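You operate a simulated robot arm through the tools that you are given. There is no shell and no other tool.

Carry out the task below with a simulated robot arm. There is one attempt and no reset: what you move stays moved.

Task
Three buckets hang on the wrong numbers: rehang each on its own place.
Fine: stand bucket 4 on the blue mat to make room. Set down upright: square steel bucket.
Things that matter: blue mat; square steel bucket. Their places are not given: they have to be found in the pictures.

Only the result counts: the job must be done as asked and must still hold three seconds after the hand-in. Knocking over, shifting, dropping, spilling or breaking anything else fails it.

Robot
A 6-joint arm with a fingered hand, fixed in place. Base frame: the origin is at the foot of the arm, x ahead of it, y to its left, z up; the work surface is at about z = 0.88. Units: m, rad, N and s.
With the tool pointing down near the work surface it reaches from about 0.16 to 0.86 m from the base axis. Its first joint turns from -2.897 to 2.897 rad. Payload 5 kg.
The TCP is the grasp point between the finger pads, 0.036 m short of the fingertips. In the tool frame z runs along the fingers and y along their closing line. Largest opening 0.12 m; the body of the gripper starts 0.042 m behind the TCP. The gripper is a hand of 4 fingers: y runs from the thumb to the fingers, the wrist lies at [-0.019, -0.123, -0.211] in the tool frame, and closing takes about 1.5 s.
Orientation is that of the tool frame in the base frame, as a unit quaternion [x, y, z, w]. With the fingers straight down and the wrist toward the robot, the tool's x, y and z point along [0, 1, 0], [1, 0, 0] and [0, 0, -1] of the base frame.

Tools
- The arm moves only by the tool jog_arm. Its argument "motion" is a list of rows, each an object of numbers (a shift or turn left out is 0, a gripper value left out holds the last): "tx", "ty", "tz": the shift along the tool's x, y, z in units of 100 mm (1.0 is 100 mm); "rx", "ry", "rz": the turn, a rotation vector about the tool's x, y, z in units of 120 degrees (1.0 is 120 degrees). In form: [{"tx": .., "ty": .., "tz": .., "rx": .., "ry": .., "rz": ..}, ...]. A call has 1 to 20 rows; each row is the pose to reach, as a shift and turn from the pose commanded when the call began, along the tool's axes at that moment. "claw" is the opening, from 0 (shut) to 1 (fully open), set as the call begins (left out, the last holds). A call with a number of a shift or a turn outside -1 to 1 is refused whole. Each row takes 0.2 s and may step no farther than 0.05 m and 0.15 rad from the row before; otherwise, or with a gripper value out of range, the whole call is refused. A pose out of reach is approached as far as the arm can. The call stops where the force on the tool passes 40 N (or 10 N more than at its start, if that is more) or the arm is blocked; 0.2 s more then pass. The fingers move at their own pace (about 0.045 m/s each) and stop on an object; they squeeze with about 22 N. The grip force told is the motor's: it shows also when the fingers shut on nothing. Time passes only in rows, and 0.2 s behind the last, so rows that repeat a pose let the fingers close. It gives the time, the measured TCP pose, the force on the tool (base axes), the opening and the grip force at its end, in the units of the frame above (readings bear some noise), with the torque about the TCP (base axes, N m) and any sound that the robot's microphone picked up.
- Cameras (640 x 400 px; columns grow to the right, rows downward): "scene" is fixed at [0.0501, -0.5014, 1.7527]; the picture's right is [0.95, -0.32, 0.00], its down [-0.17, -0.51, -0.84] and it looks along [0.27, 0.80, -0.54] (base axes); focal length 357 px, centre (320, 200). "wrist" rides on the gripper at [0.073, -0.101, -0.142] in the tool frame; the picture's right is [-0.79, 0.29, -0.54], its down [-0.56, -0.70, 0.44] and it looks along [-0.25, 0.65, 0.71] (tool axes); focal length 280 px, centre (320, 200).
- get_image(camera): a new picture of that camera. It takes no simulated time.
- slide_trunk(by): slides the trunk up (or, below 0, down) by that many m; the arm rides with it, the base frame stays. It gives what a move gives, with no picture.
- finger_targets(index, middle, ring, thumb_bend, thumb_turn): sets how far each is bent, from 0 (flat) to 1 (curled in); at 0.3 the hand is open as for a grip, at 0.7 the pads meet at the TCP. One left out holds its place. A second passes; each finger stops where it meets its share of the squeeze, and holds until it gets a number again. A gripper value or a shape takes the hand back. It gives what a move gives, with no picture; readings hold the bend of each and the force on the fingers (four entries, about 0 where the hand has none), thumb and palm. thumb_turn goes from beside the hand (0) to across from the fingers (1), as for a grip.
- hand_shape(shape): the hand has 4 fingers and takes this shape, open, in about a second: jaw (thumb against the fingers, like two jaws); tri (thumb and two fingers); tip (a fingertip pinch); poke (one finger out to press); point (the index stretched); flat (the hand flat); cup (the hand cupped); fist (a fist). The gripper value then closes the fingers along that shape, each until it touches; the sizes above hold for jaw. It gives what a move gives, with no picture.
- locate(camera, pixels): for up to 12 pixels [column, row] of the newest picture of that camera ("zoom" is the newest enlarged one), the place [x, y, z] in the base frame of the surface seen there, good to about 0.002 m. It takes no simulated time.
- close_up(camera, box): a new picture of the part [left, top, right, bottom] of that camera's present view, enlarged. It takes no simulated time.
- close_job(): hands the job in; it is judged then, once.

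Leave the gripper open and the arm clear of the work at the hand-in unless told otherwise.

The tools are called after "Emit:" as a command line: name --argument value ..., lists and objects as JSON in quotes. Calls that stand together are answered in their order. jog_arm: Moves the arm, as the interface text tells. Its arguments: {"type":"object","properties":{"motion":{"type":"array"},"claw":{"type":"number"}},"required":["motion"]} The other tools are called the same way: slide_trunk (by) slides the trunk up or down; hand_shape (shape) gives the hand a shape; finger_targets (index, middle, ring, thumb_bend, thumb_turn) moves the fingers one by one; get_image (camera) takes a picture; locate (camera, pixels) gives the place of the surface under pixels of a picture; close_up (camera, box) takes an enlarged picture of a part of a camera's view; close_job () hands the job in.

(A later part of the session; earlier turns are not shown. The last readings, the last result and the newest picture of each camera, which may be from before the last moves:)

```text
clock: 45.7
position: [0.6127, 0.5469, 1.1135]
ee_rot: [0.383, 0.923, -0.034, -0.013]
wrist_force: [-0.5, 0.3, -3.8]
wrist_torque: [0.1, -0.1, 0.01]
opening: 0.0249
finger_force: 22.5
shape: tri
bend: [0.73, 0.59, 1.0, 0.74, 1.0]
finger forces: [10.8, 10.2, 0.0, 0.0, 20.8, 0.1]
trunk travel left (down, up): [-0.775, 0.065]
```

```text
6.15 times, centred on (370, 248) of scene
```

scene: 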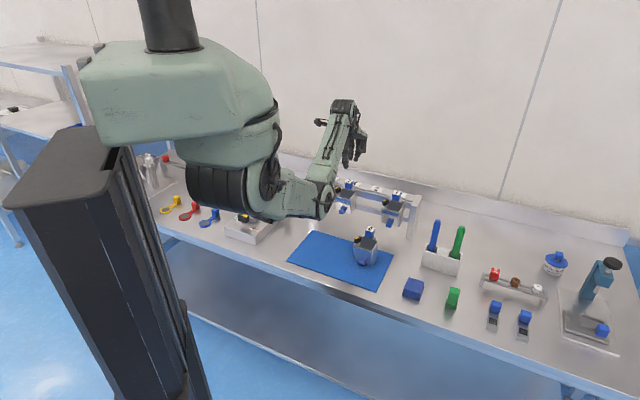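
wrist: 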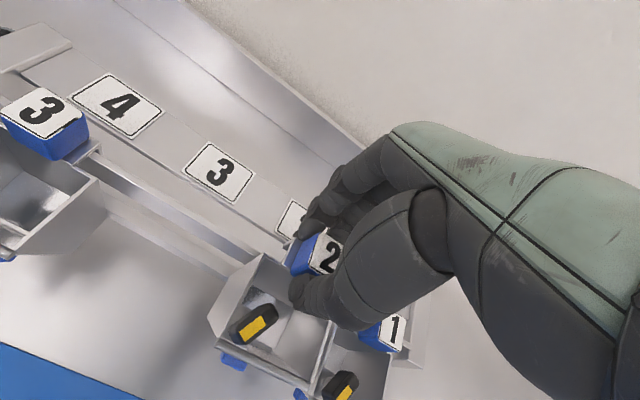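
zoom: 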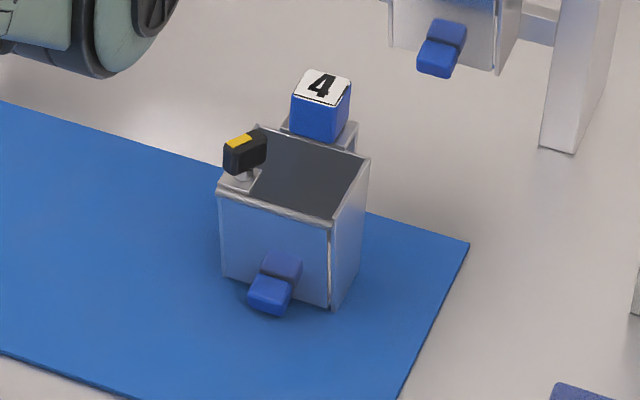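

I'll measure bucket 4 standing on the mat: block top, rim corners, bottom corners, the tab and the mat beside it.

Emit:
locate --camera "zoom" --pixels '[[322, 85], [222, 190], [328, 222], [364, 163], [262, 128], [332, 303], [357, 268], [225, 272], [268, 308], [345, 320], [300, 330], [270, 275]]'

```text
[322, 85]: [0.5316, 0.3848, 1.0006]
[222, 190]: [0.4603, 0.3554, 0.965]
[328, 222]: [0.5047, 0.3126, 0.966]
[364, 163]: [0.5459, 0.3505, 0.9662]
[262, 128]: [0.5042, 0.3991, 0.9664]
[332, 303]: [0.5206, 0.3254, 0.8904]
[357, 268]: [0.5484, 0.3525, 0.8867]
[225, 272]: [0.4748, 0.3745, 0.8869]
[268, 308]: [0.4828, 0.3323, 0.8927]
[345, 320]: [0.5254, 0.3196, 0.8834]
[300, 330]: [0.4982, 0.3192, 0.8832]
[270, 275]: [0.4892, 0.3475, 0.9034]
```

The bucket on the mat is level, and comparing rim heights shows the bucket hangs about 3-5° front-down, both hung and held. Its hung bottom therefore already touches the lower bar. Counting from the hung pose I was 8 mm toward the wall, so the 4° tilt left the bottom barely 1 mm clear. I'll add 1.5° of tilt, which leaves the lip about 2.5 mm behind the rail and the bottom about 3.5 mm in front of the bar, then lower to the earlier contact height.

Emit:
jog_arm --motion '[{"rx": 0.006}, {"rx": 0.0125}, {"rx": 0.0125}]'

Emit:
jog_arm --motion '[{"tz": 0.04, "ty": 0.004}, {"tz": 0.08, "ty": 0.008}, {"tz": 0.11, "ty": 0.011}, {"tz": 0.13, "ty": 0.013}, {"tz": 0.13, "ty": 0.013}]'

```text
clock: 46.5
position: [0.6128, 0.5474, 1.1138]
ee_rot: [0.383, 0.923, -0.045, -0.017]
wrist_force: [0.1, 0.0, -3.9]
wrist_torque: [0.1, -0.08, 0.04]
opening: 0.0251
finger_force: 22.1
shape: tri
bend: [0.73, 0.59, 1.0, 0.74, 1.0]
finger forces: [10.7, 10.3, 0.0, 0.0, 20.8, 0.0]
trunk travel left (down, up): [-0.775, 0.065]
```

```text
clock: 47.7
position: [0.6125, 0.5481, 1.0998]
ee_rot: [0.382, 0.923, -0.045, -0.019]
wrist_force: [0.0, -0.5, -3.5]
wrist_torque: [0.05, -0.06, -0.05]
opening: 0.0249
finger_force: 22.1
shape: tri
bend: [0.73, 0.59, 1.0, 0.74, 1.0]
finger forces: [10.8, 10.2, 0.1, 0.0, 20.9, 0.1]
trunk travel left (down, up): [-0.775, 0.065]
```

Free at 1.0998. Continuing in tiny steps of 1.5 mm, 3 mm in all.

Emit:
jog_arm --motion '[{"tz": 0.015, "ty": 0.0015}, {"tz": 0.03, "ty": 0.003}, {"tz": 0.03, "ty": 0.003}]'

Emit:
close_up --camera "scene" --box '[365, 170, 415, 230]'

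Emit:
close_up --camera "wrist" --box '[210, 215, 310, 315]'

```text
clock: 48.5
position: [0.6122, 0.5482, 1.0982]
ee_rot: [0.382, 0.923, -0.045, -0.019]
wrist_force: [0.5, 0.3, -3.4]
wrist_torque: [0.08, -0.09, -0.01]
opening: 0.0249
finger_force: 21.9
shape: tri
bend: [0.73, 0.59, 1.0, 0.74, 1.0]
finger forces: [10.8, 10.3, 0.0, 0.1, 20.9, 0.0]
trunk travel left (down, up): [-0.775, 0.065]
```

```text
6.67 times, centred on (390, 200) of scene
```

zoom: 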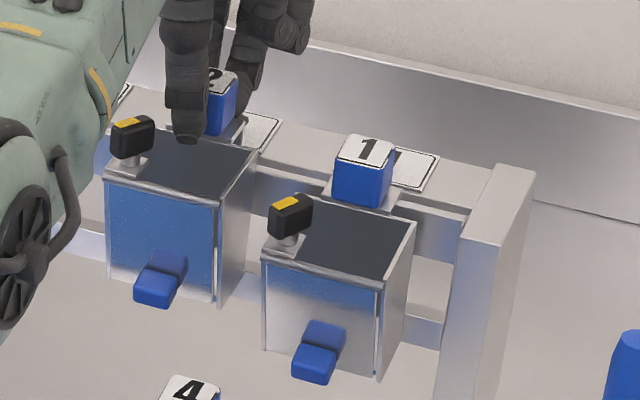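

```text
4.00 times, centred on (260, 265) of wrist
```

zoom: 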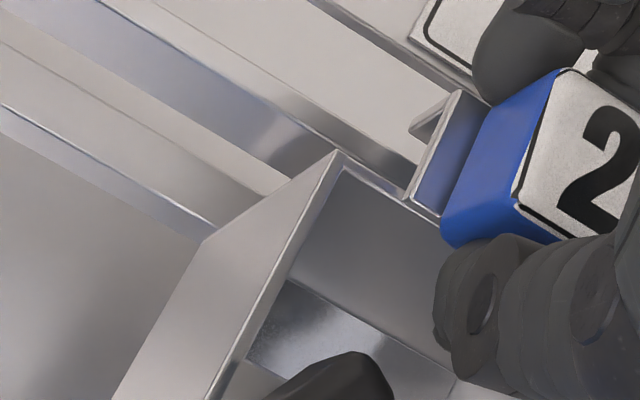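

Still free (-3.4 N) at 1.098. Going 3 mm lower.

Emit:
jog_arm --motion '[{"tz": 0.015, "ty": 0.0015}, {"tz": 0.03, "ty": 0.003}, {"tz": 0.03, "ty": 0.003}]'

```text
clock: 49.3
position: [0.6134, 0.549, 1.0939]
ee_rot: [0.382, 0.923, -0.046, -0.019]
wrist_force: [0.4, 1.1, -3.6]
wrist_torque: [0.09, -0.08, -0.02]
opening: 0.0245
finger_force: 22.0
shape: tri
bend: [0.73, 0.59, 1.0, 0.74, 1.0]
finger forces: [10.9, 10.2, 0.1, 0.0, 20.8, 0.1]
trunk travel left (down, up): [-0.775, 0.065]
```

That's past the catch point and still free at 1.094. Another 4 mm, which takes the lip past the rail's top.

Emit:
jog_arm --motion '[{"tz": 0.015, "ty": 0.0015}, {"tz": 0.03, "ty": 0.003}, {"tz": 0.04, "ty": 0.004}, {"tz": 0.04, "ty": 0.004}]'

Emit:
close_up --camera "wrist" --box '[210, 215, 310, 315]'

```text
clock: 50.3
position: [0.6134, 0.548, 1.0904]
ee_rot: [0.382, 0.923, -0.046, -0.02]
wrist_force: [0.2, 0.0, -3.2]
wrist_torque: [0.03, -0.1, 0.0]
opening: 0.0248
finger_force: 21.9
shape: tri
bend: [0.73, 0.59, 1.0, 0.74, 1.0]
finger forces: [10.8, 10.2, 0.0, 0.0, 20.9, 0.0]
trunk travel left (down, up): [-0.775, 0.065]
```

```text
4.00 times, centred on (260, 265) of wrist
```

zoom: 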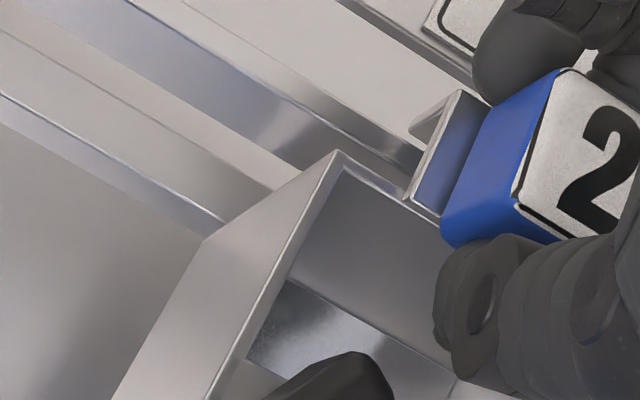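

The lip is now behind the rail. I'm lowering further in small steps toward the seating height, about 1.079.

Emit:
jog_arm --motion '[{"tz": 0.02, "ty": 0.002}, {"tz": 0.04, "ty": 0.004}, {"tz": 0.06, "ty": 0.006}, {"tz": 0.06, "ty": 0.006}]'

```text
clock: 51.3
position: [0.6128, 0.5485, 1.0845]
ee_rot: [0.382, 0.923, -0.045, -0.018]
wrist_force: [-0.2, 0.4, -3.6]
wrist_torque: [0.08, -0.06, -0.02]
opening: 0.0247
finger_force: 22.2
shape: tri
bend: [0.73, 0.59, 1.0, 0.74, 1.0]
finger forces: [10.8, 10.3, 0.0, 0.1, 20.9, 0.0]
trunk travel left (down, up): [-0.775, 0.065]
```

Still free at 1.0845. Now that it is inside the slot, I'll bring the bucket back toward its natural hung pose by undoing 4.5° of tilt while moving 6 mm outward. The lip stays behind the rail and the bottom in front of the bar throughout.

Emit:
jog_arm --motion '[{"ty": -0.01, "tz": 0.001, "rx": -0.006}, {"ty": -0.02, "tz": 0.002, "rx": -0.0125}, {"ty": -0.03, "tz": 0.003, "rx": -0.019}, {"ty": -0.04, "tz": 0.004, "rx": -0.025}, {"ty": -0.05, "tz": 0.005, "rx": -0.031}, {"ty": -0.06, "tz": 0.006, "rx": -0.0375}, {"ty": -0.06, "tz": 0.006, "rx": -0.0375}]'

Emit:
close_up --camera "wrist" --box '[210, 215, 310, 315]'

```text
clock: 52.9
position: [0.6081, 0.5444, 1.0857]
ee_rot: [0.383, 0.924, -0.008, -0.004]
wrist_force: [0.2, -0.2, -3.6]
wrist_torque: [0.0, -0.04, 0.01]
opening: 0.0245
finger_force: 21.8
shape: tri
bend: [0.73, 0.59, 1.0, 0.74, 1.0]
finger forces: [10.6, 9.9, 0.0, 0.0, 21.0, 0.0]
trunk travel left (down, up): [-0.775, 0.065]
```

```text
4.00 times, centred on (260, 265) of wrist
```

zoom: 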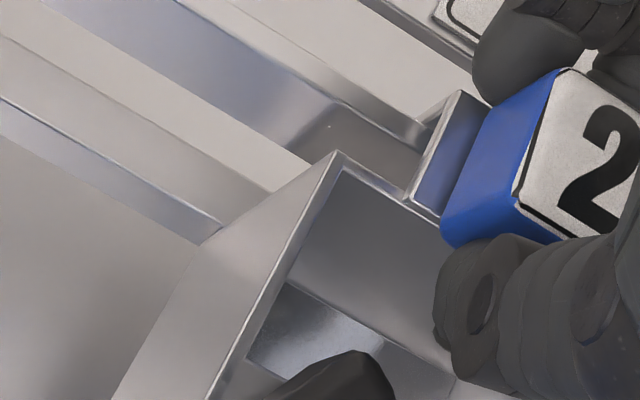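

No contact, and the rail is neatly under the hook plate. Now lowering to seat the plate on the rail.

Emit:
jog_arm --motion '[{"tz": 0.015}, {"tz": 0.03}, {"tz": 0.045}, {"tz": 0.055}, {"tz": 0.055}]'

```text
clock: 54.1
position: [0.6075, 0.5438, 1.0785]
ee_rot: [0.382, 0.924, -0.009, -0.003]
wrist_force: [0.5, -0.2, -3.6]
wrist_torque: [0.02, -0.06, -0.03]
opening: 0.0246
finger_force: 22.2
shape: tri
bend: [0.73, 0.59, 1.0, 0.74, 1.0]
finger forces: [10.8, 10.0, 0.0, 0.0, 21.0, 0.1]
trunk travel left (down, up): [-0.775, 0.065]
```

Still carrying the full weight at 1.0785. Going down in 1 mm steps until the weight transfers.

Emit:
jog_arm --motion '[{"tz": 0.01}, {"tz": 0.02}, {"tz": 0.02}]'

```text
clock: 54.9
position: [0.6079, 0.5432, 1.0787]
ee_rot: [0.383, 0.924, -0.007, -0.004]
wrist_force: [0.3, 0.3, 3.7]
wrist_torque: [0.07, -0.08, 0.0]
opening: 0.0247
finger_force: 22.3
shape: tri
bend: [0.73, 0.59, 1.0, 0.74, 1.0]
finger forces: [11.4, 10.7, 0.0, 0.0, 21.1, 0.0]
trunk travel left (down, up): [-0.775, 0.065]
```

Seated at 1.0787, essentially the original hang height, with the rail carrying the weight. I'll check the picture, then open to claw 0.42.

Emit:
close_up --camera "scene" --box '[365, 170, 415, 230]'

Emit:
jog_arm --motion '[{"tz": 0}, {"tz": 0}, {"tz": 0}, {"tz": 0}, {"tz": 0}]' --claw 0.42

Emit:
close_up --camera "wrist" --box '[200, 190, 370, 360]'

Emit:
close_up --camera "scene" --box '[365, 170, 415, 230]'

```text
6.67 times, centred on (390, 200) of scene
```

zoom: 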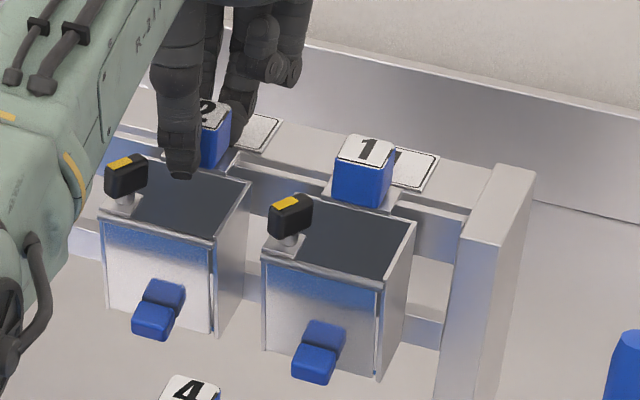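

```text
clock: 56.1
position: [0.6073, 0.5434, 1.0775]
ee_rot: [0.383, 0.924, -0.008, -0.003]
wrist_force: [-0.7, -0.3, 0.7]
wrist_torque: [0.0, -0.02, 0.01]
opening: 0.0501
finger_force: 0.1
shape: tri
bend: [0.74, 0.48, 0.99, 0.72, 1.0]
finger forces: [0.0, 0.0, 0.1, 0.0, 0.1, 0.0]
trunk travel left (down, up): [-0.775, 0.065]
```

```text
2.35 times, centred on (285, 275) of wrist
```

zoom: 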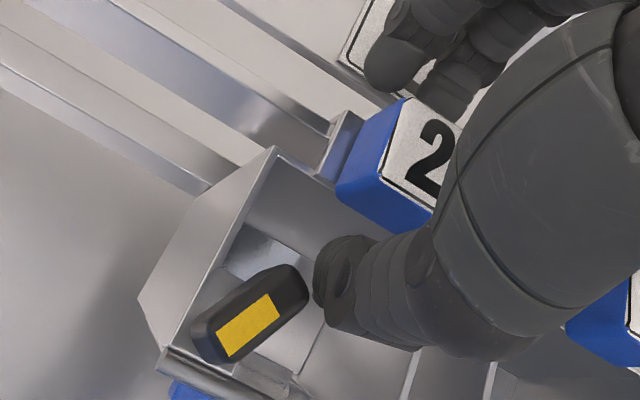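

```text
6.67 times, centred on (390, 200) of scene
```

zoom: 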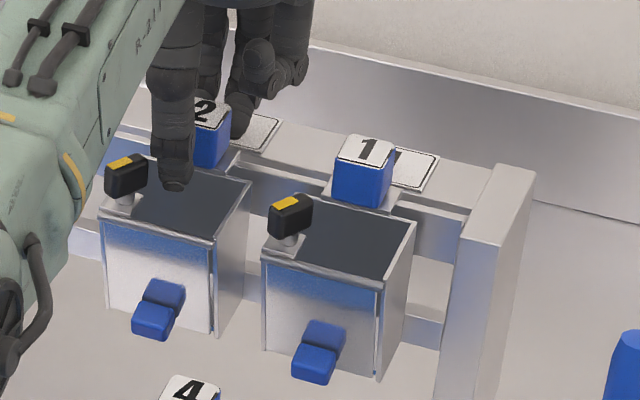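

Bucket 2 hangs on place 2 with no residual forces. Rising straight up 100 mm and removing the remaining 1° tilt.

Emit:
jog_arm --motion '[{"tz": -0.05}, {"tz": -0.12}, {"tz": -0.22}, {"tz": -0.36}, {"tz": -0.52}, {"tz": -0.7, "rx": -0.004}, {"tz": -0.88, "rx": -0.0085}, {"tz": -1.0, "rx": -0.0085}, {"tz": -1.0, "rx": -0.0085}]'

Emit:
get_image --camera "wrist"

Emit:
close_up --camera "wrist" --box '[220, 230, 320, 330]'

```text
clock: 58.1
position: [0.6092, 0.5455, 1.1781]
ee_rot: [0.383, 0.924, 0.0, 0.001]
wrist_force: [0.5, 0.1, 0.1]
wrist_torque: [-0.02, 0.02, -0.02]
opening: 0.0501
finger_force: 0.0
shape: tri
bend: [0.74, 0.48, 0.99, 0.72, 1.0]
finger forces: [0.0, 0.1, 0.0, 0.0, 0.0, 0.0]
trunk travel left (down, up): [-0.775, 0.065]
```

```text
taken
```

wrist: 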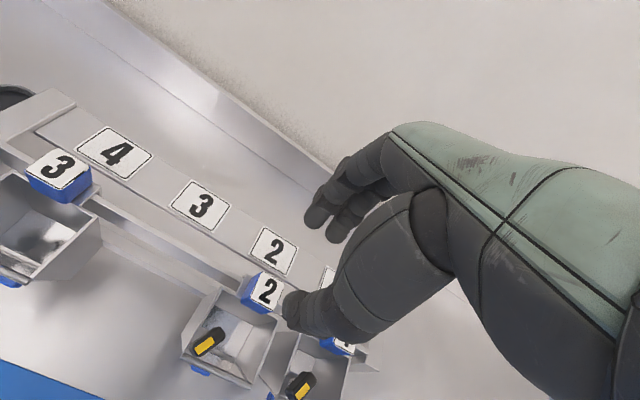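

```text
4.00 times, centred on (270, 280) of wrist
```

zoom: 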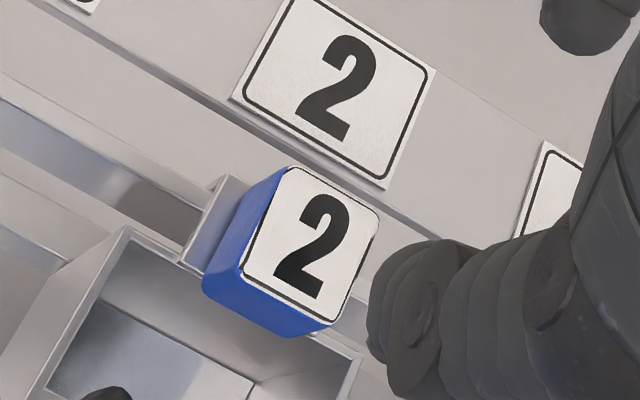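

Bucket 2 sits right under the label "2". I'll measure its block corners to confirm centring against the label.

Emit:
locate --camera "zoom" --pixels '[[295, 170], [375, 218], [331, 318], [248, 276], [232, 97], [432, 70], [386, 187], [335, 90], [228, 182], [182, 258]]'

```text
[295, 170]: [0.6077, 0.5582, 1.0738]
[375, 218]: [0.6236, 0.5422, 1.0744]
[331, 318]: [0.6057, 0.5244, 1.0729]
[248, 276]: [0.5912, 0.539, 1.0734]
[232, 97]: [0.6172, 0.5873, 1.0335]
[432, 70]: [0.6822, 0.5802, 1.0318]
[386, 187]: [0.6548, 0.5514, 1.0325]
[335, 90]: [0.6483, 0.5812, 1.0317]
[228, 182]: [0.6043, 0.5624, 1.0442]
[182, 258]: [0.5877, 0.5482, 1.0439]
```

Bucket 2 is centred exactly along the rail, with an offset under 0.5 mm and z unchanged. Next is bucket 3 on place 4. I'm travelling 0.188 m along tool +x at this height.

Emit:
jog_arm --motion '[{"tx": 0.2}, {"tx": 0.45}, {"tx": 0.7}, {"tx": 0.94}, {"tx": 0.94}]'

Emit:
jog_arm --motion '[{"tx": 0.25, "ty": -0.005}, {"tx": 0.5, "ty": -0.01}, {"tx": 0.75, "ty": -0.015}, {"tx": 0.943, "ty": -0.02}, {"tx": 0.943, "ty": -0.02}]'

Emit:
get_image --camera "wrist"

Emit:
close_up --camera "wrist" --box '[220, 230, 320, 330]'

```text
clock: 59.3
position: [0.5419, 0.6119, 1.1757]
ee_rot: [0.382, 0.924, 0.0, -0.001]
wrist_force: [-0.8, -0.7, 0.3]
wrist_torque: [-0.01, -0.01, 0.0]
opening: 0.0501
finger_force: 0.0
shape: tri
bend: [0.74, 0.48, 0.99, 0.72, 1.0]
finger forces: [0.0, 0.0, 0.1, 0.1, 0.0, 0.0]
trunk travel left (down, up): [-0.775, 0.065]
```

```text
clock: 60.5
position: [0.4744, 0.6766, 1.176]
ee_rot: [0.382, 0.924, 0.0, 0.0]
wrist_force: [0.9, -0.8, -0.1]
wrist_torque: [0.01, 0.01, -0.02]
opening: 0.0502
finger_force: 0.0
shape: tri
bend: [0.74, 0.48, 0.99, 0.72, 1.0]
finger forces: [0.0, 0.0, 0.1, 0.0, 0.1, 0.0]
trunk travel left (down, up): [-0.775, 0.065]
```

```text
taken
```

wrist: 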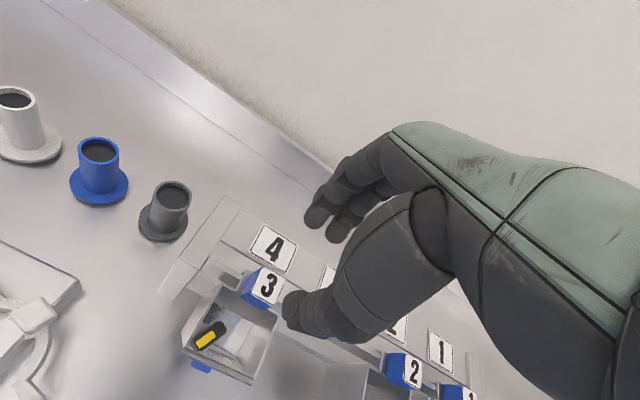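

```text
4.00 times, centred on (270, 280) of wrist
```

zoom: 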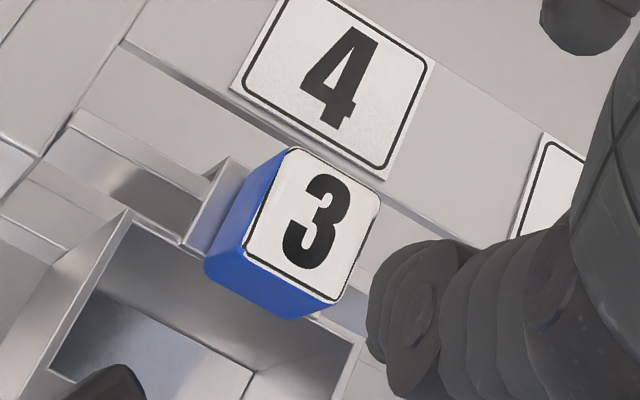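

I'll measure block 3's label corners at (295,150), (376,198), (333,298) and (250,255), along with the hook plate corners and label 4.

Emit:
locate --camera "zoom" --pixels '[[296, 151], [376, 199], [333, 298], [250, 256], [232, 85], [385, 177], [432, 60], [229, 162], [183, 242], [125, 215]]'

```text
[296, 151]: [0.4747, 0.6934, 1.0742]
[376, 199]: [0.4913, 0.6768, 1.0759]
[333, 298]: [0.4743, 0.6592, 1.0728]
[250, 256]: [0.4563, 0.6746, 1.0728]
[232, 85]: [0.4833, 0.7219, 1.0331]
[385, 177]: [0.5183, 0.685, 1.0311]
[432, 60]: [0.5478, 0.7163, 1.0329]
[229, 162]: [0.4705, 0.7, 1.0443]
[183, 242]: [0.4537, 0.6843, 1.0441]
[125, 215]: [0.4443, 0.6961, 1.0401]
```

Block 3's centre is (0.4742, 0.6760), within 1 mm of the TCP. Descending 98 mm and gripping.

Emit:
jog_arm --motion '[{"tz": 0.2}, {"tz": 0.4}, {"tz": 0.58}, {"tz": 0.72}, {"tz": 0.83}, {"tz": 0.91}, {"tz": 0.96}, {"tz": 0.98}, {"tz": 0.98}]'

Emit:
close_up --camera "wrist" --box '[220, 180, 400, 360]'

Emit:
get_image --camera "scene"

```text
clock: 62.5
position: [0.4747, 0.6761, 1.0784]
ee_rot: [0.383, 0.924, 0.0, 0.001]
wrist_force: [0.6, 0.6, -0.4]
wrist_torque: [-0.01, -0.03, 0.0]
opening: 0.0501
finger_force: 0.1
shape: tri
bend: [0.74, 0.48, 0.99, 0.72, 1.0]
finger forces: [0.1, 0.0, 0.0, 0.0, 0.0, 0.1]
trunk travel left (down, up): [-0.775, 0.065]
```

```text
2.22 times, centred on (310, 270) of wrist
```

zoom: 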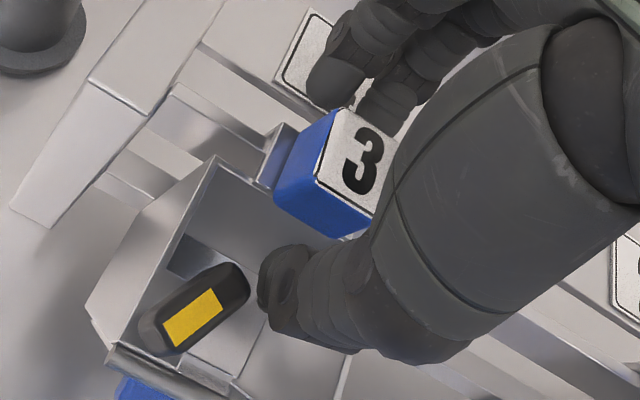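

```text
taken
```

scene: 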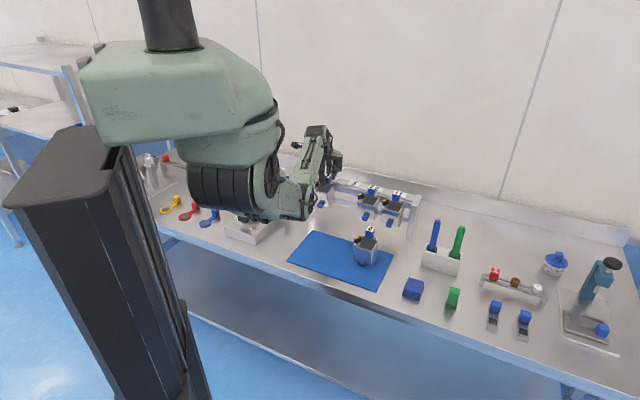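

In position with no contact. Closing, then lifting 72 mm slowly.

Emit:
jog_arm --motion '[{"tx": 0}, {"tx": 0}, {"tx": 0}, {"tx": 0}, {"tx": 0}, {"tx": 0}, {"tx": 0}, {"tx": 0}]' --claw 0

Emit:
jog_arm --motion '[{"tz": -0.03}, {"tz": -0.06}, {"tz": -0.1}, {"tz": -0.15}, {"tz": -0.22}, {"tz": -0.3}, {"tz": -0.38}, {"tz": -0.46}, {"tz": -0.54}, {"tz": -0.62}, {"tz": -0.7}, {"tz": -0.7}]'

Emit:
get_image --camera "wrist"

```text
clock: 64.3
position: [0.475, 0.6767, 1.0804]
ee_rot: [0.383, 0.924, 0.0, -0.001]
wrist_force: [-0.4, -1.2, -0.5]
wrist_torque: [0.01, 0.03, 0.0]
opening: 0.0248
finger_force: 22.0
shape: tri
bend: [0.73, 0.59, 1.0, 0.74, 1.0]
finger forces: [9.5, 9.2, 0.0, 0.1, 20.0, 0.0]
trunk travel left (down, up): [-0.775, 0.065]
```

```text
clock: 66.9
position: [0.4745, 0.678, 1.1485]
ee_rot: [0.383, 0.924, -0.001, 0.0]
wrist_force: [0.2, -1.0, -3.2]
wrist_torque: [0.08, -0.07, -0.02]
opening: 0.0248
finger_force: 21.8
shape: tri
bend: [0.73, 0.59, 1.0, 0.74, 1.0]
finger forces: [10.0, 9.7, 0.0, 0.0, 19.9, 0.0]
trunk travel left (down, up): [-0.775, 0.065]
```

```text
taken
```

wrist: 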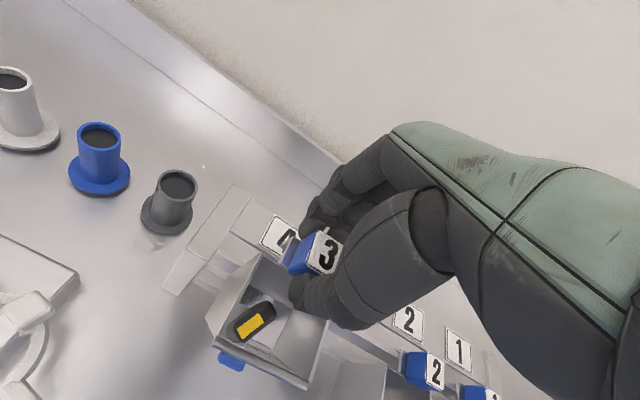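

Bucket 3 is lifted cleanly. Place 3 is 0.0944 m along tool -x, by the measured block centres. Moving there at this height.

Emit:
jog_arm --motion '[{"tx": -0.05}, {"tx": -0.15}, {"tx": -0.28}, {"tx": -0.42}, {"tx": -0.56}, {"tx": -0.7}, {"tx": -0.82}, {"tx": -0.91}, {"tx": -0.944}, {"tx": -0.944}, {"tx": -0.944}]'

Emit:
close_up --camera "wrist" --box '[200, 190, 370, 360]'

Emit:
close_up --camera "scene" --box '[320, 150, 420, 230]'

```text
clock: 69.3
position: [0.5417, 0.6102, 1.1502]
ee_rot: [0.383, 0.924, 0.0, 0.0]
wrist_force: [-0.5, -0.2, -4.0]
wrist_torque: [0.09, -0.08, -0.07]
opening: 0.0248
finger_force: 22.0
shape: tri
bend: [0.73, 0.59, 1.0, 0.74, 1.0]
finger forces: [10.1, 9.7, 0.0, 0.0, 19.7, 0.0]
trunk travel left (down, up): [-0.775, 0.065]
```

```text
2.35 times, centred on (285, 275) of wrist
```

zoom: 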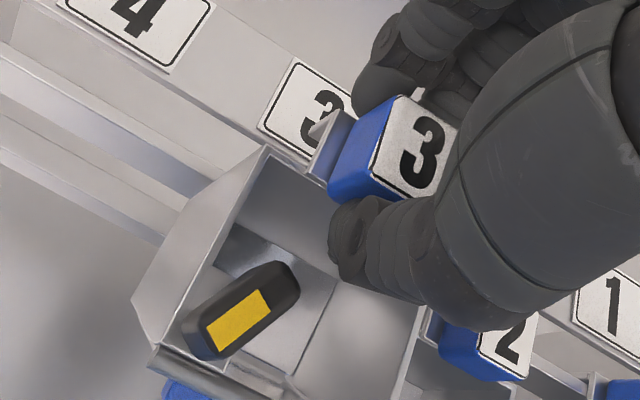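

```text
5.00 times, centred on (370, 190) of scene
```

zoom: 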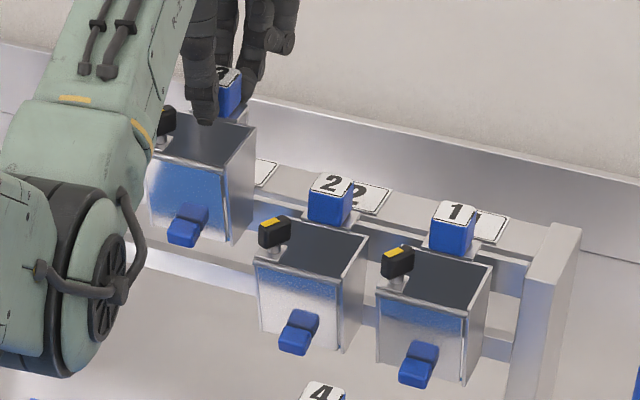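

Alignment looks right, between place 4's empty spot and bucket 2. I'm applying the same recipe that worked: 7 mm toward the wall with a 5.6° outward tilt, lowering to z≈1.104.

Emit:
jog_arm --motion '[{"tz": 0.04, "ty": 0.01, "rx": 0.008}, {"tz": 0.1, "ty": 0.025, "rx": 0.017}, {"tz": 0.17, "ty": 0.04, "rx": 0.027}, {"tz": 0.25, "ty": 0.055, "rx": 0.037}, {"tz": 0.33, "ty": 0.07, "rx": 0.0467}, {"tz": 0.4, "ty": 0.07, "rx": 0.0467}, {"tz": 0.44, "ty": 0.07, "rx": 0.0467}, {"tz": 0.46, "ty": 0.07, "rx": 0.0467}, {"tz": 0.46, "ty": 0.07, "rx": 0.0467}]'

Emit:
close_up --camera "wrist" --box '[210, 215, 310, 315]'

```text
clock: 71.3
position: [0.5465, 0.6145, 1.1034]
ee_rot: [0.382, 0.923, -0.045, -0.019]
wrist_force: [-0.1, 1.4, -3.9]
wrist_torque: [0.07, -0.08, 0.0]
opening: 0.0248
finger_force: 22.0
shape: tri
bend: [0.73, 0.59, 1.0, 0.74, 1.0]
finger forces: [10.1, 9.7, 0.1, 0.1, 19.7, 0.0]
trunk travel left (down, up): [-0.775, 0.065]
```

```text
4.00 times, centred on (260, 265) of wrist
```

zoom: 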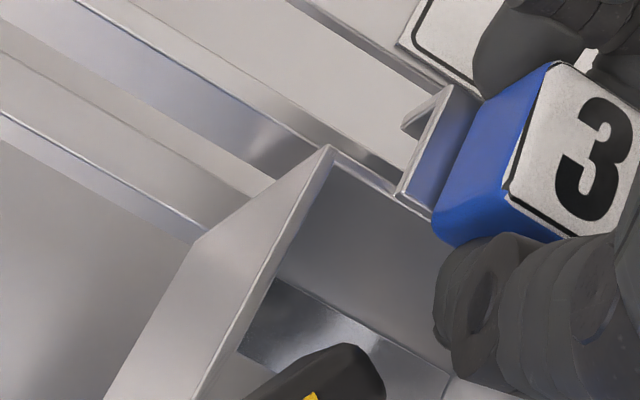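

This matches the earlier good approach. Lowering 6 mm in small steps.

Emit:
jog_arm --motion '[{"tz": 0.02, "ty": 0.002}, {"tz": 0.04, "ty": 0.004}, {"tz": 0.06, "ty": 0.006}, {"tz": 0.06, "ty": 0.006}]'

```text
clock: 72.3
position: [0.5463, 0.6149, 1.0973]
ee_rot: [0.382, 0.923, -0.045, -0.02]
wrist_force: [-0.4, 0.3, -4.2]
wrist_torque: [0.08, -0.11, 0.02]
opening: 0.0247
finger_force: 22.2
shape: tri
bend: [0.73, 0.59, 1.0, 0.74, 1.0]
finger forces: [10.1, 9.7, 0.0, 0.1, 19.6, 0.0]
trunk travel left (down, up): [-0.775, 0.065]
```

Free at 1.097. Another 4 mm.

Emit:
jog_arm --motion '[{"tz": 0.02, "ty": 0.002}, {"tz": 0.04, "ty": 0.004}, {"tz": 0.04, "ty": 0.004}]'

```text
clock: 73.1
position: [0.5463, 0.6147, 1.0922]
ee_rot: [0.382, 0.923, -0.045, -0.019]
wrist_force: [0.7, 0.8, -3.5]
wrist_torque: [0.08, -0.09, 0.0]
opening: 0.0246
finger_force: 22.1
shape: tri
bend: [0.73, 0.59, 1.0, 0.74, 1.0]
finger forces: [10.0, 9.7, 0.0, 0.0, 19.6, 0.1]
trunk travel left (down, up): [-0.775, 0.065]
```

Free at 1.092. Another 4 mm with a look at the lip.

Emit:
jog_arm --motion '[{"tz": 0.02, "ty": 0.002}, {"tz": 0.04, "ty": 0.004}, {"tz": 0.04, "ty": 0.004}]'

Emit:
close_up --camera "wrist" --box '[210, 215, 310, 315]'

```text
clock: 73.9
position: [0.5465, 0.615, 1.0887]
ee_rot: [0.382, 0.923, -0.045, -0.018]
wrist_force: [0.1, 0.2, -2.7]
wrist_torque: [0.08, -0.07, 0.0]
opening: 0.0247
finger_force: 21.6
shape: tri
bend: [0.73, 0.59, 1.0, 0.74, 1.0]
finger forces: [10.1, 9.7, 0.1, 0.0, 19.7, 0.1]
trunk travel left (down, up): [-0.775, 0.065]
```

```text
4.00 times, centred on (260, 265) of wrist
```

zoom: 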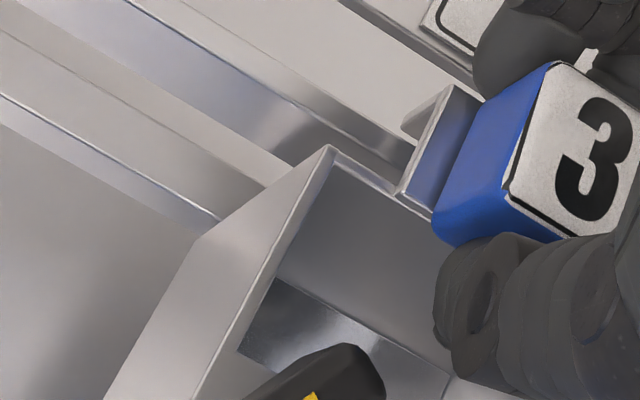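

The lip is behind the rail here too. Lowering 4 mm more, to about 1.0845.

Emit:
jog_arm --motion '[{"tz": 0.02, "ty": 0.002}, {"tz": 0.04, "ty": 0.004}, {"tz": 0.04, "ty": 0.004}]'

```text
clock: 74.7
position: [0.546, 0.614, 1.0837]
ee_rot: [0.382, 0.923, -0.046, -0.019]
wrist_force: [0.4, -0.1, -3.7]
wrist_torque: [0.06, -0.08, 0.01]
opening: 0.0247
finger_force: 22.2
shape: tri
bend: [0.73, 0.59, 1.0, 0.74, 1.0]
finger forces: [10.1, 9.7, 0.1, 0.1, 19.6, 0.1]
trunk travel left (down, up): [-0.775, 0.065]
```

Free. Now undoing the tilt: -4.5° while moving 6 mm outward, as before.

Emit:
jog_arm --motion '[{"ty": -0.01, "tz": 0.001, "rx": -0.006}, {"ty": -0.02, "tz": 0.002, "rx": -0.0125}, {"ty": -0.03, "tz": 0.003, "rx": -0.019}, {"ty": -0.04, "tz": 0.004, "rx": -0.025}, {"ty": -0.05, "tz": 0.005, "rx": -0.031}, {"ty": -0.06, "tz": 0.006, "rx": -0.0375}, {"ty": -0.06, "tz": 0.006, "rx": -0.0375}]'

Emit:
close_up --camera "wrist" --box '[210, 215, 310, 315]'

```text
clock: 76.3
position: [0.5426, 0.6108, 1.0832]
ee_rot: [0.383, 0.924, -0.009, -0.004]
wrist_force: [0.3, 0.3, -3.8]
wrist_torque: [0.05, -0.07, 0.02]
opening: 0.0247
finger_force: 22.2
shape: tri
bend: [0.73, 0.59, 1.0, 0.74, 1.0]
finger forces: [10.0, 9.6, 0.0, 0.0, 19.8, 0.0]
trunk travel left (down, up): [-0.775, 0.065]
```

```text
4.00 times, centred on (260, 265) of wrist
```

zoom: 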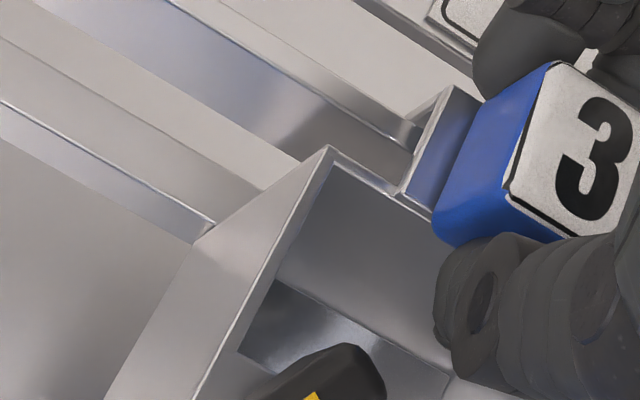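

Still free. Lowering in 1 mm steps to seat it, expecting about 1.079-1.080.

Emit:
jog_arm --motion '[{"tz": 0.01}, {"tz": 0.02}, {"tz": 0.03}, {"tz": 0.03}]'

```text
clock: 77.3
position: [0.5425, 0.6105, 1.0824]
ee_rot: [0.383, 0.924, -0.009, -0.004]
wrist_force: [1.1, 0.0, -3.8]
wrist_torque: [0.05, -0.05, 0.01]
opening: 0.0248
finger_force: 22.6
shape: tri
bend: [0.73, 0.59, 1.0, 0.74, 1.0]
finger forces: [9.9, 9.6, 0.0, 0.1, 19.9, 0.0]
trunk travel left (down, up): [-0.775, 0.065]
```

Emit:
jog_arm --motion '[{"tz": 0.01}, {"tz": 0.02}, {"tz": 0.02}]'

```text
clock: 78.1
position: [0.5413, 0.6097, 1.0803]
ee_rot: [0.383, 0.924, -0.009, -0.002]
wrist_force: [-0.1, -0.3, -3.5]
wrist_torque: [0.05, -0.07, 0.0]
opening: 0.0247
finger_force: 22.4
shape: tri
bend: [0.73, 0.59, 1.0, 0.74, 1.0]
finger forces: [10.0, 9.6, 0.0, 0.1, 19.8, 0.0]
trunk travel left (down, up): [-0.775, 0.065]
```

Still carrying the weight at 1.0803. Another 2 mm.

Emit:
jog_arm --motion '[{"tz": 0.01}, {"tz": 0.02}, {"tz": 0.02}]'

```text
clock: 78.9
position: [0.5417, 0.6097, 1.0786]
ee_rot: [0.383, 0.924, -0.008, -0.004]
wrist_force: [0.3, 0.0, 0.4]
wrist_torque: [0.06, -0.06, 0.01]
opening: 0.025
finger_force: 22.2
shape: tri
bend: [0.73, 0.59, 1.0, 0.74, 1.0]
finger forces: [10.4, 10.1, 0.0, 0.0, 19.8, 0.0]
trunk travel left (down, up): [-0.775, 0.065]
```

The weight has transferred: the wrist force went from -3.6 to +0.4 N. One more millimetre for firm seating, then open.

Emit:
jog_arm --motion '[{"tz": 0.007}, {"tz": 0.007}]'

Emit:
jog_arm --motion '[{"tz": 0}, {"tz": 0}, {"tz": 0}, {"tz": 0}, {"tz": 0}]' --claw 0.42

Emit:
close_up --camera "wrist" --box '[200, 190, 370, 360]'

```text
clock: 79.5
position: [0.5423, 0.6098, 1.0782]
ee_rot: [0.382, 0.924, -0.008, -0.004]
wrist_force: [1.6, 1.2, 4.7]
wrist_torque: [0.12, -0.07, -0.04]
opening: 0.0249
finger_force: 22.0
shape: tri
bend: [0.73, 0.59, 1.0, 0.74, 1.0]
finger forces: [11.2, 11.0, 0.0, 0.0, 20.1, 0.0]
trunk travel left (down, up): [-0.775, 0.065]
```

```text
clock: 80.7
position: [0.5418, 0.6092, 1.0774]
ee_rot: [0.382, 0.924, -0.009, -0.004]
wrist_force: [-0.2, 1.0, 0.7]
wrist_torque: [0.03, -0.01, 0.01]
opening: 0.0503
finger_force: 0.1
shape: tri
bend: [0.74, 0.48, 0.99, 0.72, 1.0]
finger forces: [0.1, 0.0, 0.1, 0.1, 0.1, 0.0]
trunk travel left (down, up): [-0.775, 0.065]
```

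```text
2.35 times, centred on (285, 275) of wrist
```

zoom: 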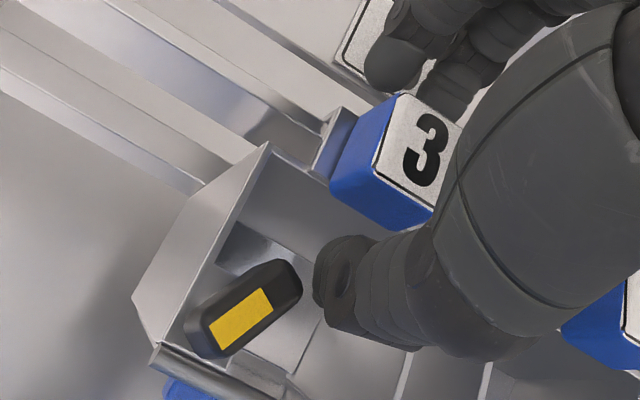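

Bucket 3 is hung and released. Rising 100 mm straight up, removing the last 1° of tilt, and checking.

Emit:
jog_arm --motion '[{"tz": -0.05}, {"tz": -0.12}, {"tz": -0.22}, {"tz": -0.36}, {"tz": -0.52}, {"tz": -0.7, "rx": -0.004}, {"tz": -0.88, "rx": -0.0085}, {"tz": -1.0, "rx": -0.0085}, {"tz": -1.0, "rx": -0.0085}]'

Emit:
get_image --camera "scene"

Emit:
close_up --camera "wrist" --box '[220, 230, 320, 330]'

```text
clock: 82.7
position: [0.5434, 0.6127, 1.1777]
ee_rot: [0.383, 0.924, -0.001, 0.0]
wrist_force: [-0.7, 0.7, -0.5]
wrist_torque: [-0.02, -0.01, 0.01]
opening: 0.0501
finger_force: 0.0
shape: tri
bend: [0.74, 0.48, 0.99, 0.72, 1.0]
finger forces: [0.0, 0.0, 0.1, 0.1, 0.0, 0.0]
trunk travel left (down, up): [-0.775, 0.065]
```

```text
taken
```

scene: 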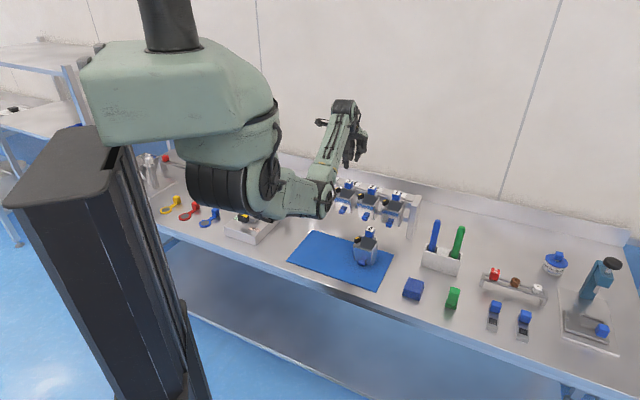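

```text
4.00 times, centred on (270, 280) of wrist
```

zoom: 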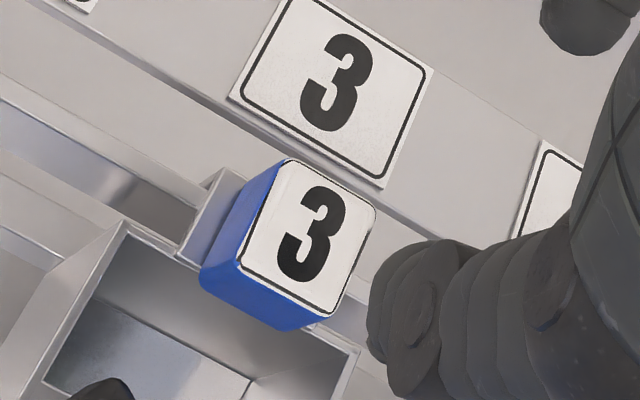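

Bucket 3 hangs under label 3. Now bucket 4 on the mat. I'm moving back and over it in two calls at this height.

Emit:
jog_arm --motion '[{"ty": -0.2, "tx": -0.1}, {"ty": -0.4, "tx": -0.3}, {"ty": -0.62, "tx": -0.5}, {"ty": -0.85, "tx": -0.7}, {"ty": -0.9, "tx": -0.75}, {"ty": -0.9, "tx": -0.75}]'

Emit:
jog_arm --motion '[{"ty": -0.2, "tx": -0.2, "tz": 0.05}, {"ty": -0.4, "tx": -0.4, "tz": 0.15}, {"ty": -0.62, "tx": -0.6, "tz": 0.3}, {"ty": -0.8, "tx": -0.745, "tz": 0.45}, {"ty": -0.82, "tx": -0.765, "tz": 0.58}, {"ty": -0.82, "tx": -0.765, "tz": 0.58}]'

Emit:
get_image --camera "wrist"

Emit:
get_image --camera "scene"

```text
clock: 84.1
position: [0.5328, 0.4948, 1.1781]
ee_rot: [0.383, 0.924, 0.0, 0.0]
wrist_force: [-0.8, 0.1, 0.5]
wrist_torque: [-0.02, -0.01, 0.01]
opening: 0.0504
finger_force: 0.0
shape: tri
bend: [0.74, 0.48, 0.99, 0.72, 1.0]
finger forces: [0.1, 0.1, 0.0, 0.0, 0.0, 0.0]
trunk travel left (down, up): [-0.775, 0.065]
```

```text
clock: 85.5
position: [0.5288, 0.3823, 1.1209]
ee_rot: [0.382, 0.924, -0.001, 0.0]
wrist_force: [-0.2, 0.0, 0.4]
wrist_torque: [-0.02, 0.02, -0.04]
opening: 0.0501
finger_force: 0.1
shape: tri
bend: [0.74, 0.48, 0.99, 0.72, 1.0]
finger forces: [0.1, 0.0, 0.1, 0.1, 0.1, 0.1]
trunk travel left (down, up): [-0.775, 0.065]
```

```text
taken
```

wrist: 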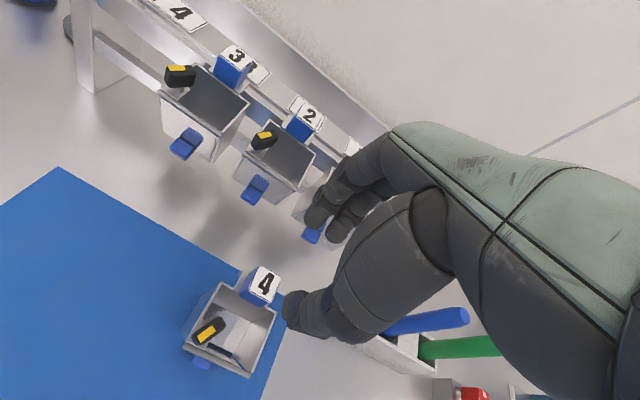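

```text
taken
```

scene: 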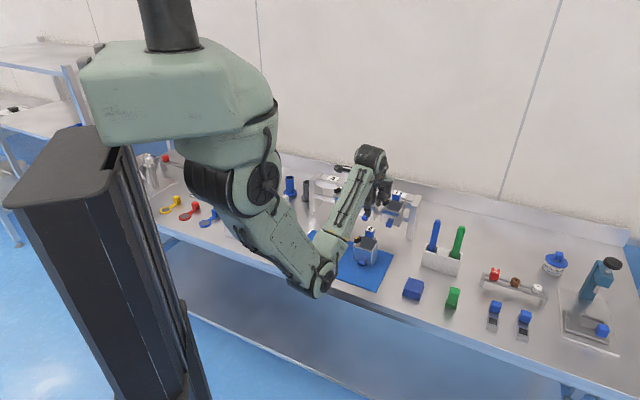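

Now hovering over bucket 4. Zooming to refine its block's centre and yaw.

Emit:
close_up --camera "wrist" --box '[220, 245, 300, 325]'

```text
5.00 times, centred on (260, 285) of wrist
```

zoom: 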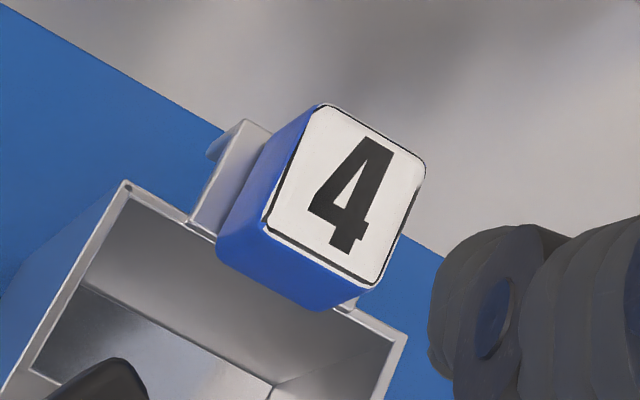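

I'll locate the label corners (322,107), (424,165), (368,285) and (268,226), plus the hook plate and rim corners.

Emit:
locate --camera "zoom" --pixels '[[324, 109], [422, 167], [367, 283], [270, 225], [345, 195], [244, 123], [190, 220], [125, 188], [400, 335]]'

```text
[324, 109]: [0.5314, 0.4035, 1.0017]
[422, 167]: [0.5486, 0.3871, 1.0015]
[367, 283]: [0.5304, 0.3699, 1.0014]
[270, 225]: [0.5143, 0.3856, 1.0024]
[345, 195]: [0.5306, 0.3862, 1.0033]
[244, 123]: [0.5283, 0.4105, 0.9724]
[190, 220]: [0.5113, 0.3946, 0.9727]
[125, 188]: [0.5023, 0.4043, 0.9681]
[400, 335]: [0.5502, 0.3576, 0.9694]
```

Bucket 4's block centre is (0.5312, 0.3865) with its top at z≈1.002, and the bucket is level. I'm shifting 5 mm forward and 1.5 mm sideways while lowering 60 mm, then checking before the last part.

Emit:
jog_arm --motion '[{"tx": 0.01, "ty": 0.03}, {"tx": 0.015, "ty": 0.05, "tz": 0.1}, {"tx": 0.015, "ty": 0.05, "tz": 0.25}, {"tx": 0.015, "ty": 0.05, "tz": 0.4}, {"tx": 0.015, "ty": 0.05, "tz": 0.53}, {"tx": 0.015, "ty": 0.05, "tz": 0.6}, {"tx": 0.015, "ty": 0.05, "tz": 0.6}]'

Emit:
close_up --camera "wrist" --box '[210, 190, 390, 370]'

Emit:
close_up --camera "scene" --box '[335, 190, 415, 270]'

```text
clock: 87.1
position: [0.5321, 0.3873, 1.0598]
ee_rot: [0.382, 0.924, -0.002, 0.0]
wrist_force: [0.5, -0.2, -0.5]
wrist_torque: [0.01, -0.01, 0.05]
opening: 0.05
finger_force: 0.0
shape: tri
bend: [0.74, 0.48, 0.99, 0.72, 1.0]
finger forces: [0.1, 0.0, 0.0, 0.1, 0.1, 0.0]
trunk travel left (down, up): [-0.775, 0.065]
```

```text
2.22 times, centred on (300, 280) of wrist
```

zoom: 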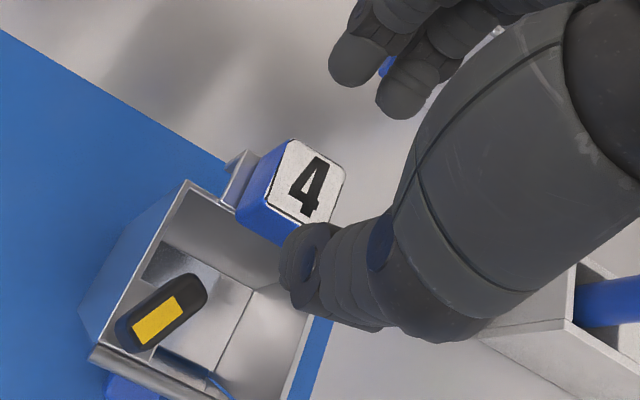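

```text
5.00 times, centred on (375, 230) of scene
```

zoom: 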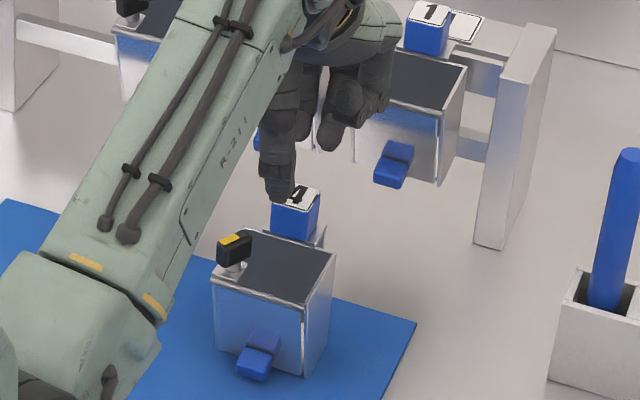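

Well aligned. Lowering 54 mm to z≈1.006, then closing.

Emit:
jog_arm --motion '[{"tz": 0.12, "ty": -0.008}, {"tz": 0.24, "ty": -0.008}, {"tz": 0.35, "ty": -0.008}, {"tz": 0.44, "ty": -0.008}, {"tz": 0.5, "ty": -0.008}, {"tz": 0.535, "ty": -0.008}, {"tz": 0.535, "ty": -0.008}]'

Emit:
close_up --camera "wrist" --box '[210, 190, 390, 370]'

```text
clock: 88.7
position: [0.5298, 0.3861, 1.0063]
ee_rot: [0.383, 0.924, -0.001, 0.0]
wrist_force: [0.3, 1.1, 0.3]
wrist_torque: [0.0, -0.01, 0.02]
opening: 0.0504
finger_force: 0.0
shape: tri
bend: [0.74, 0.48, 0.99, 0.72, 1.0]
finger forces: [0.1, 0.0, 0.0, 0.0, 0.1, 0.0]
trunk travel left (down, up): [-0.775, 0.065]
```

```text
2.22 times, centred on (300, 280) of wrist
```

zoom: 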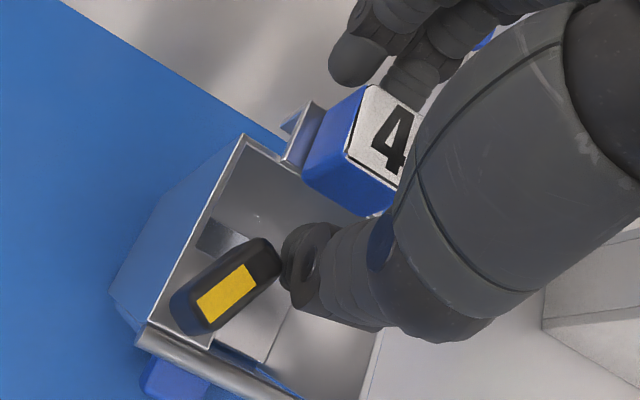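

No contact, and the fingers are around block 4. Closing, then lifting 50 mm.

Emit:
jog_arm --motion '[{"tx": 0}, {"tx": 0}, {"tx": 0}, {"tx": 0}, {"tx": 0}, {"tx": 0}, {"tx": 0}, {"tx": 0}]' --claw 0

Emit:
jog_arm --motion '[{"tz": -0.02}, {"tz": -0.05}, {"tz": -0.1}, {"tz": -0.18}, {"tz": -0.28}, {"tz": -0.4}, {"tz": -0.55}, {"tz": -0.7}, {"tz": -0.85}, {"tz": -1.0}, {"tz": -1.0}]'

Emit:
get_image --camera "wrist"

Emit:
close_up --camera "scene" --box '[335, 180, 415, 260]'

```text
clock: 90.5
position: [0.5309, 0.3873, 1.0059]
ee_rot: [0.382, 0.924, -0.001, 0.0]
wrist_force: [-0.5, 0.8, -0.7]
wrist_torque: [0.02, 0.01, -0.04]
opening: 0.0252
finger_force: 21.6
shape: tri
bend: [0.73, 0.58, 1.0, 0.74, 1.0]
finger forces: [10.1, 9.6, 0.0, 0.0, 19.3, 0.0]
trunk travel left (down, up): [-0.775, 0.065]
```

```text
clock: 92.9
position: [0.5307, 0.3873, 1.107]
ee_rot: [0.383, 0.924, 0.0, 0.0]
wrist_force: [-0.6, -1.0, -4.1]
wrist_torque: [0.02, -0.08, -0.01]
opening: 0.0254
finger_force: 22.1
shape: tri
bend: [0.73, 0.58, 1.0, 0.74, 1.0]
finger forces: [10.0, 9.6, 0.1, 0.0, 19.6, 0.0]
trunk travel left (down, up): [-0.775, 0.065]
```

```text
taken
```

wrist: 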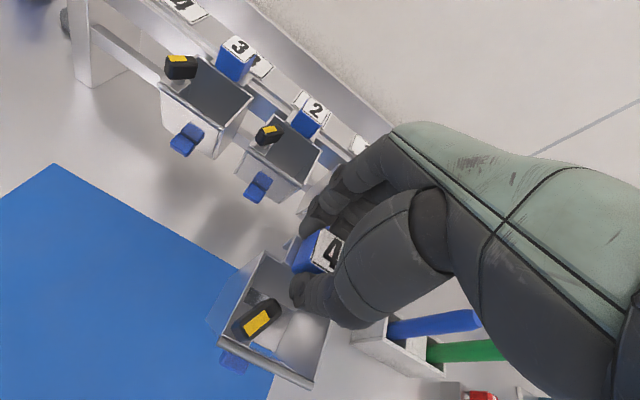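

```text
5.00 times, centred on (375, 220) of scene
```

zoom: 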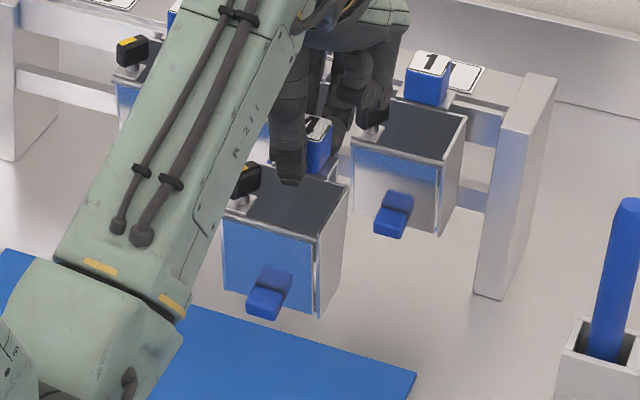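

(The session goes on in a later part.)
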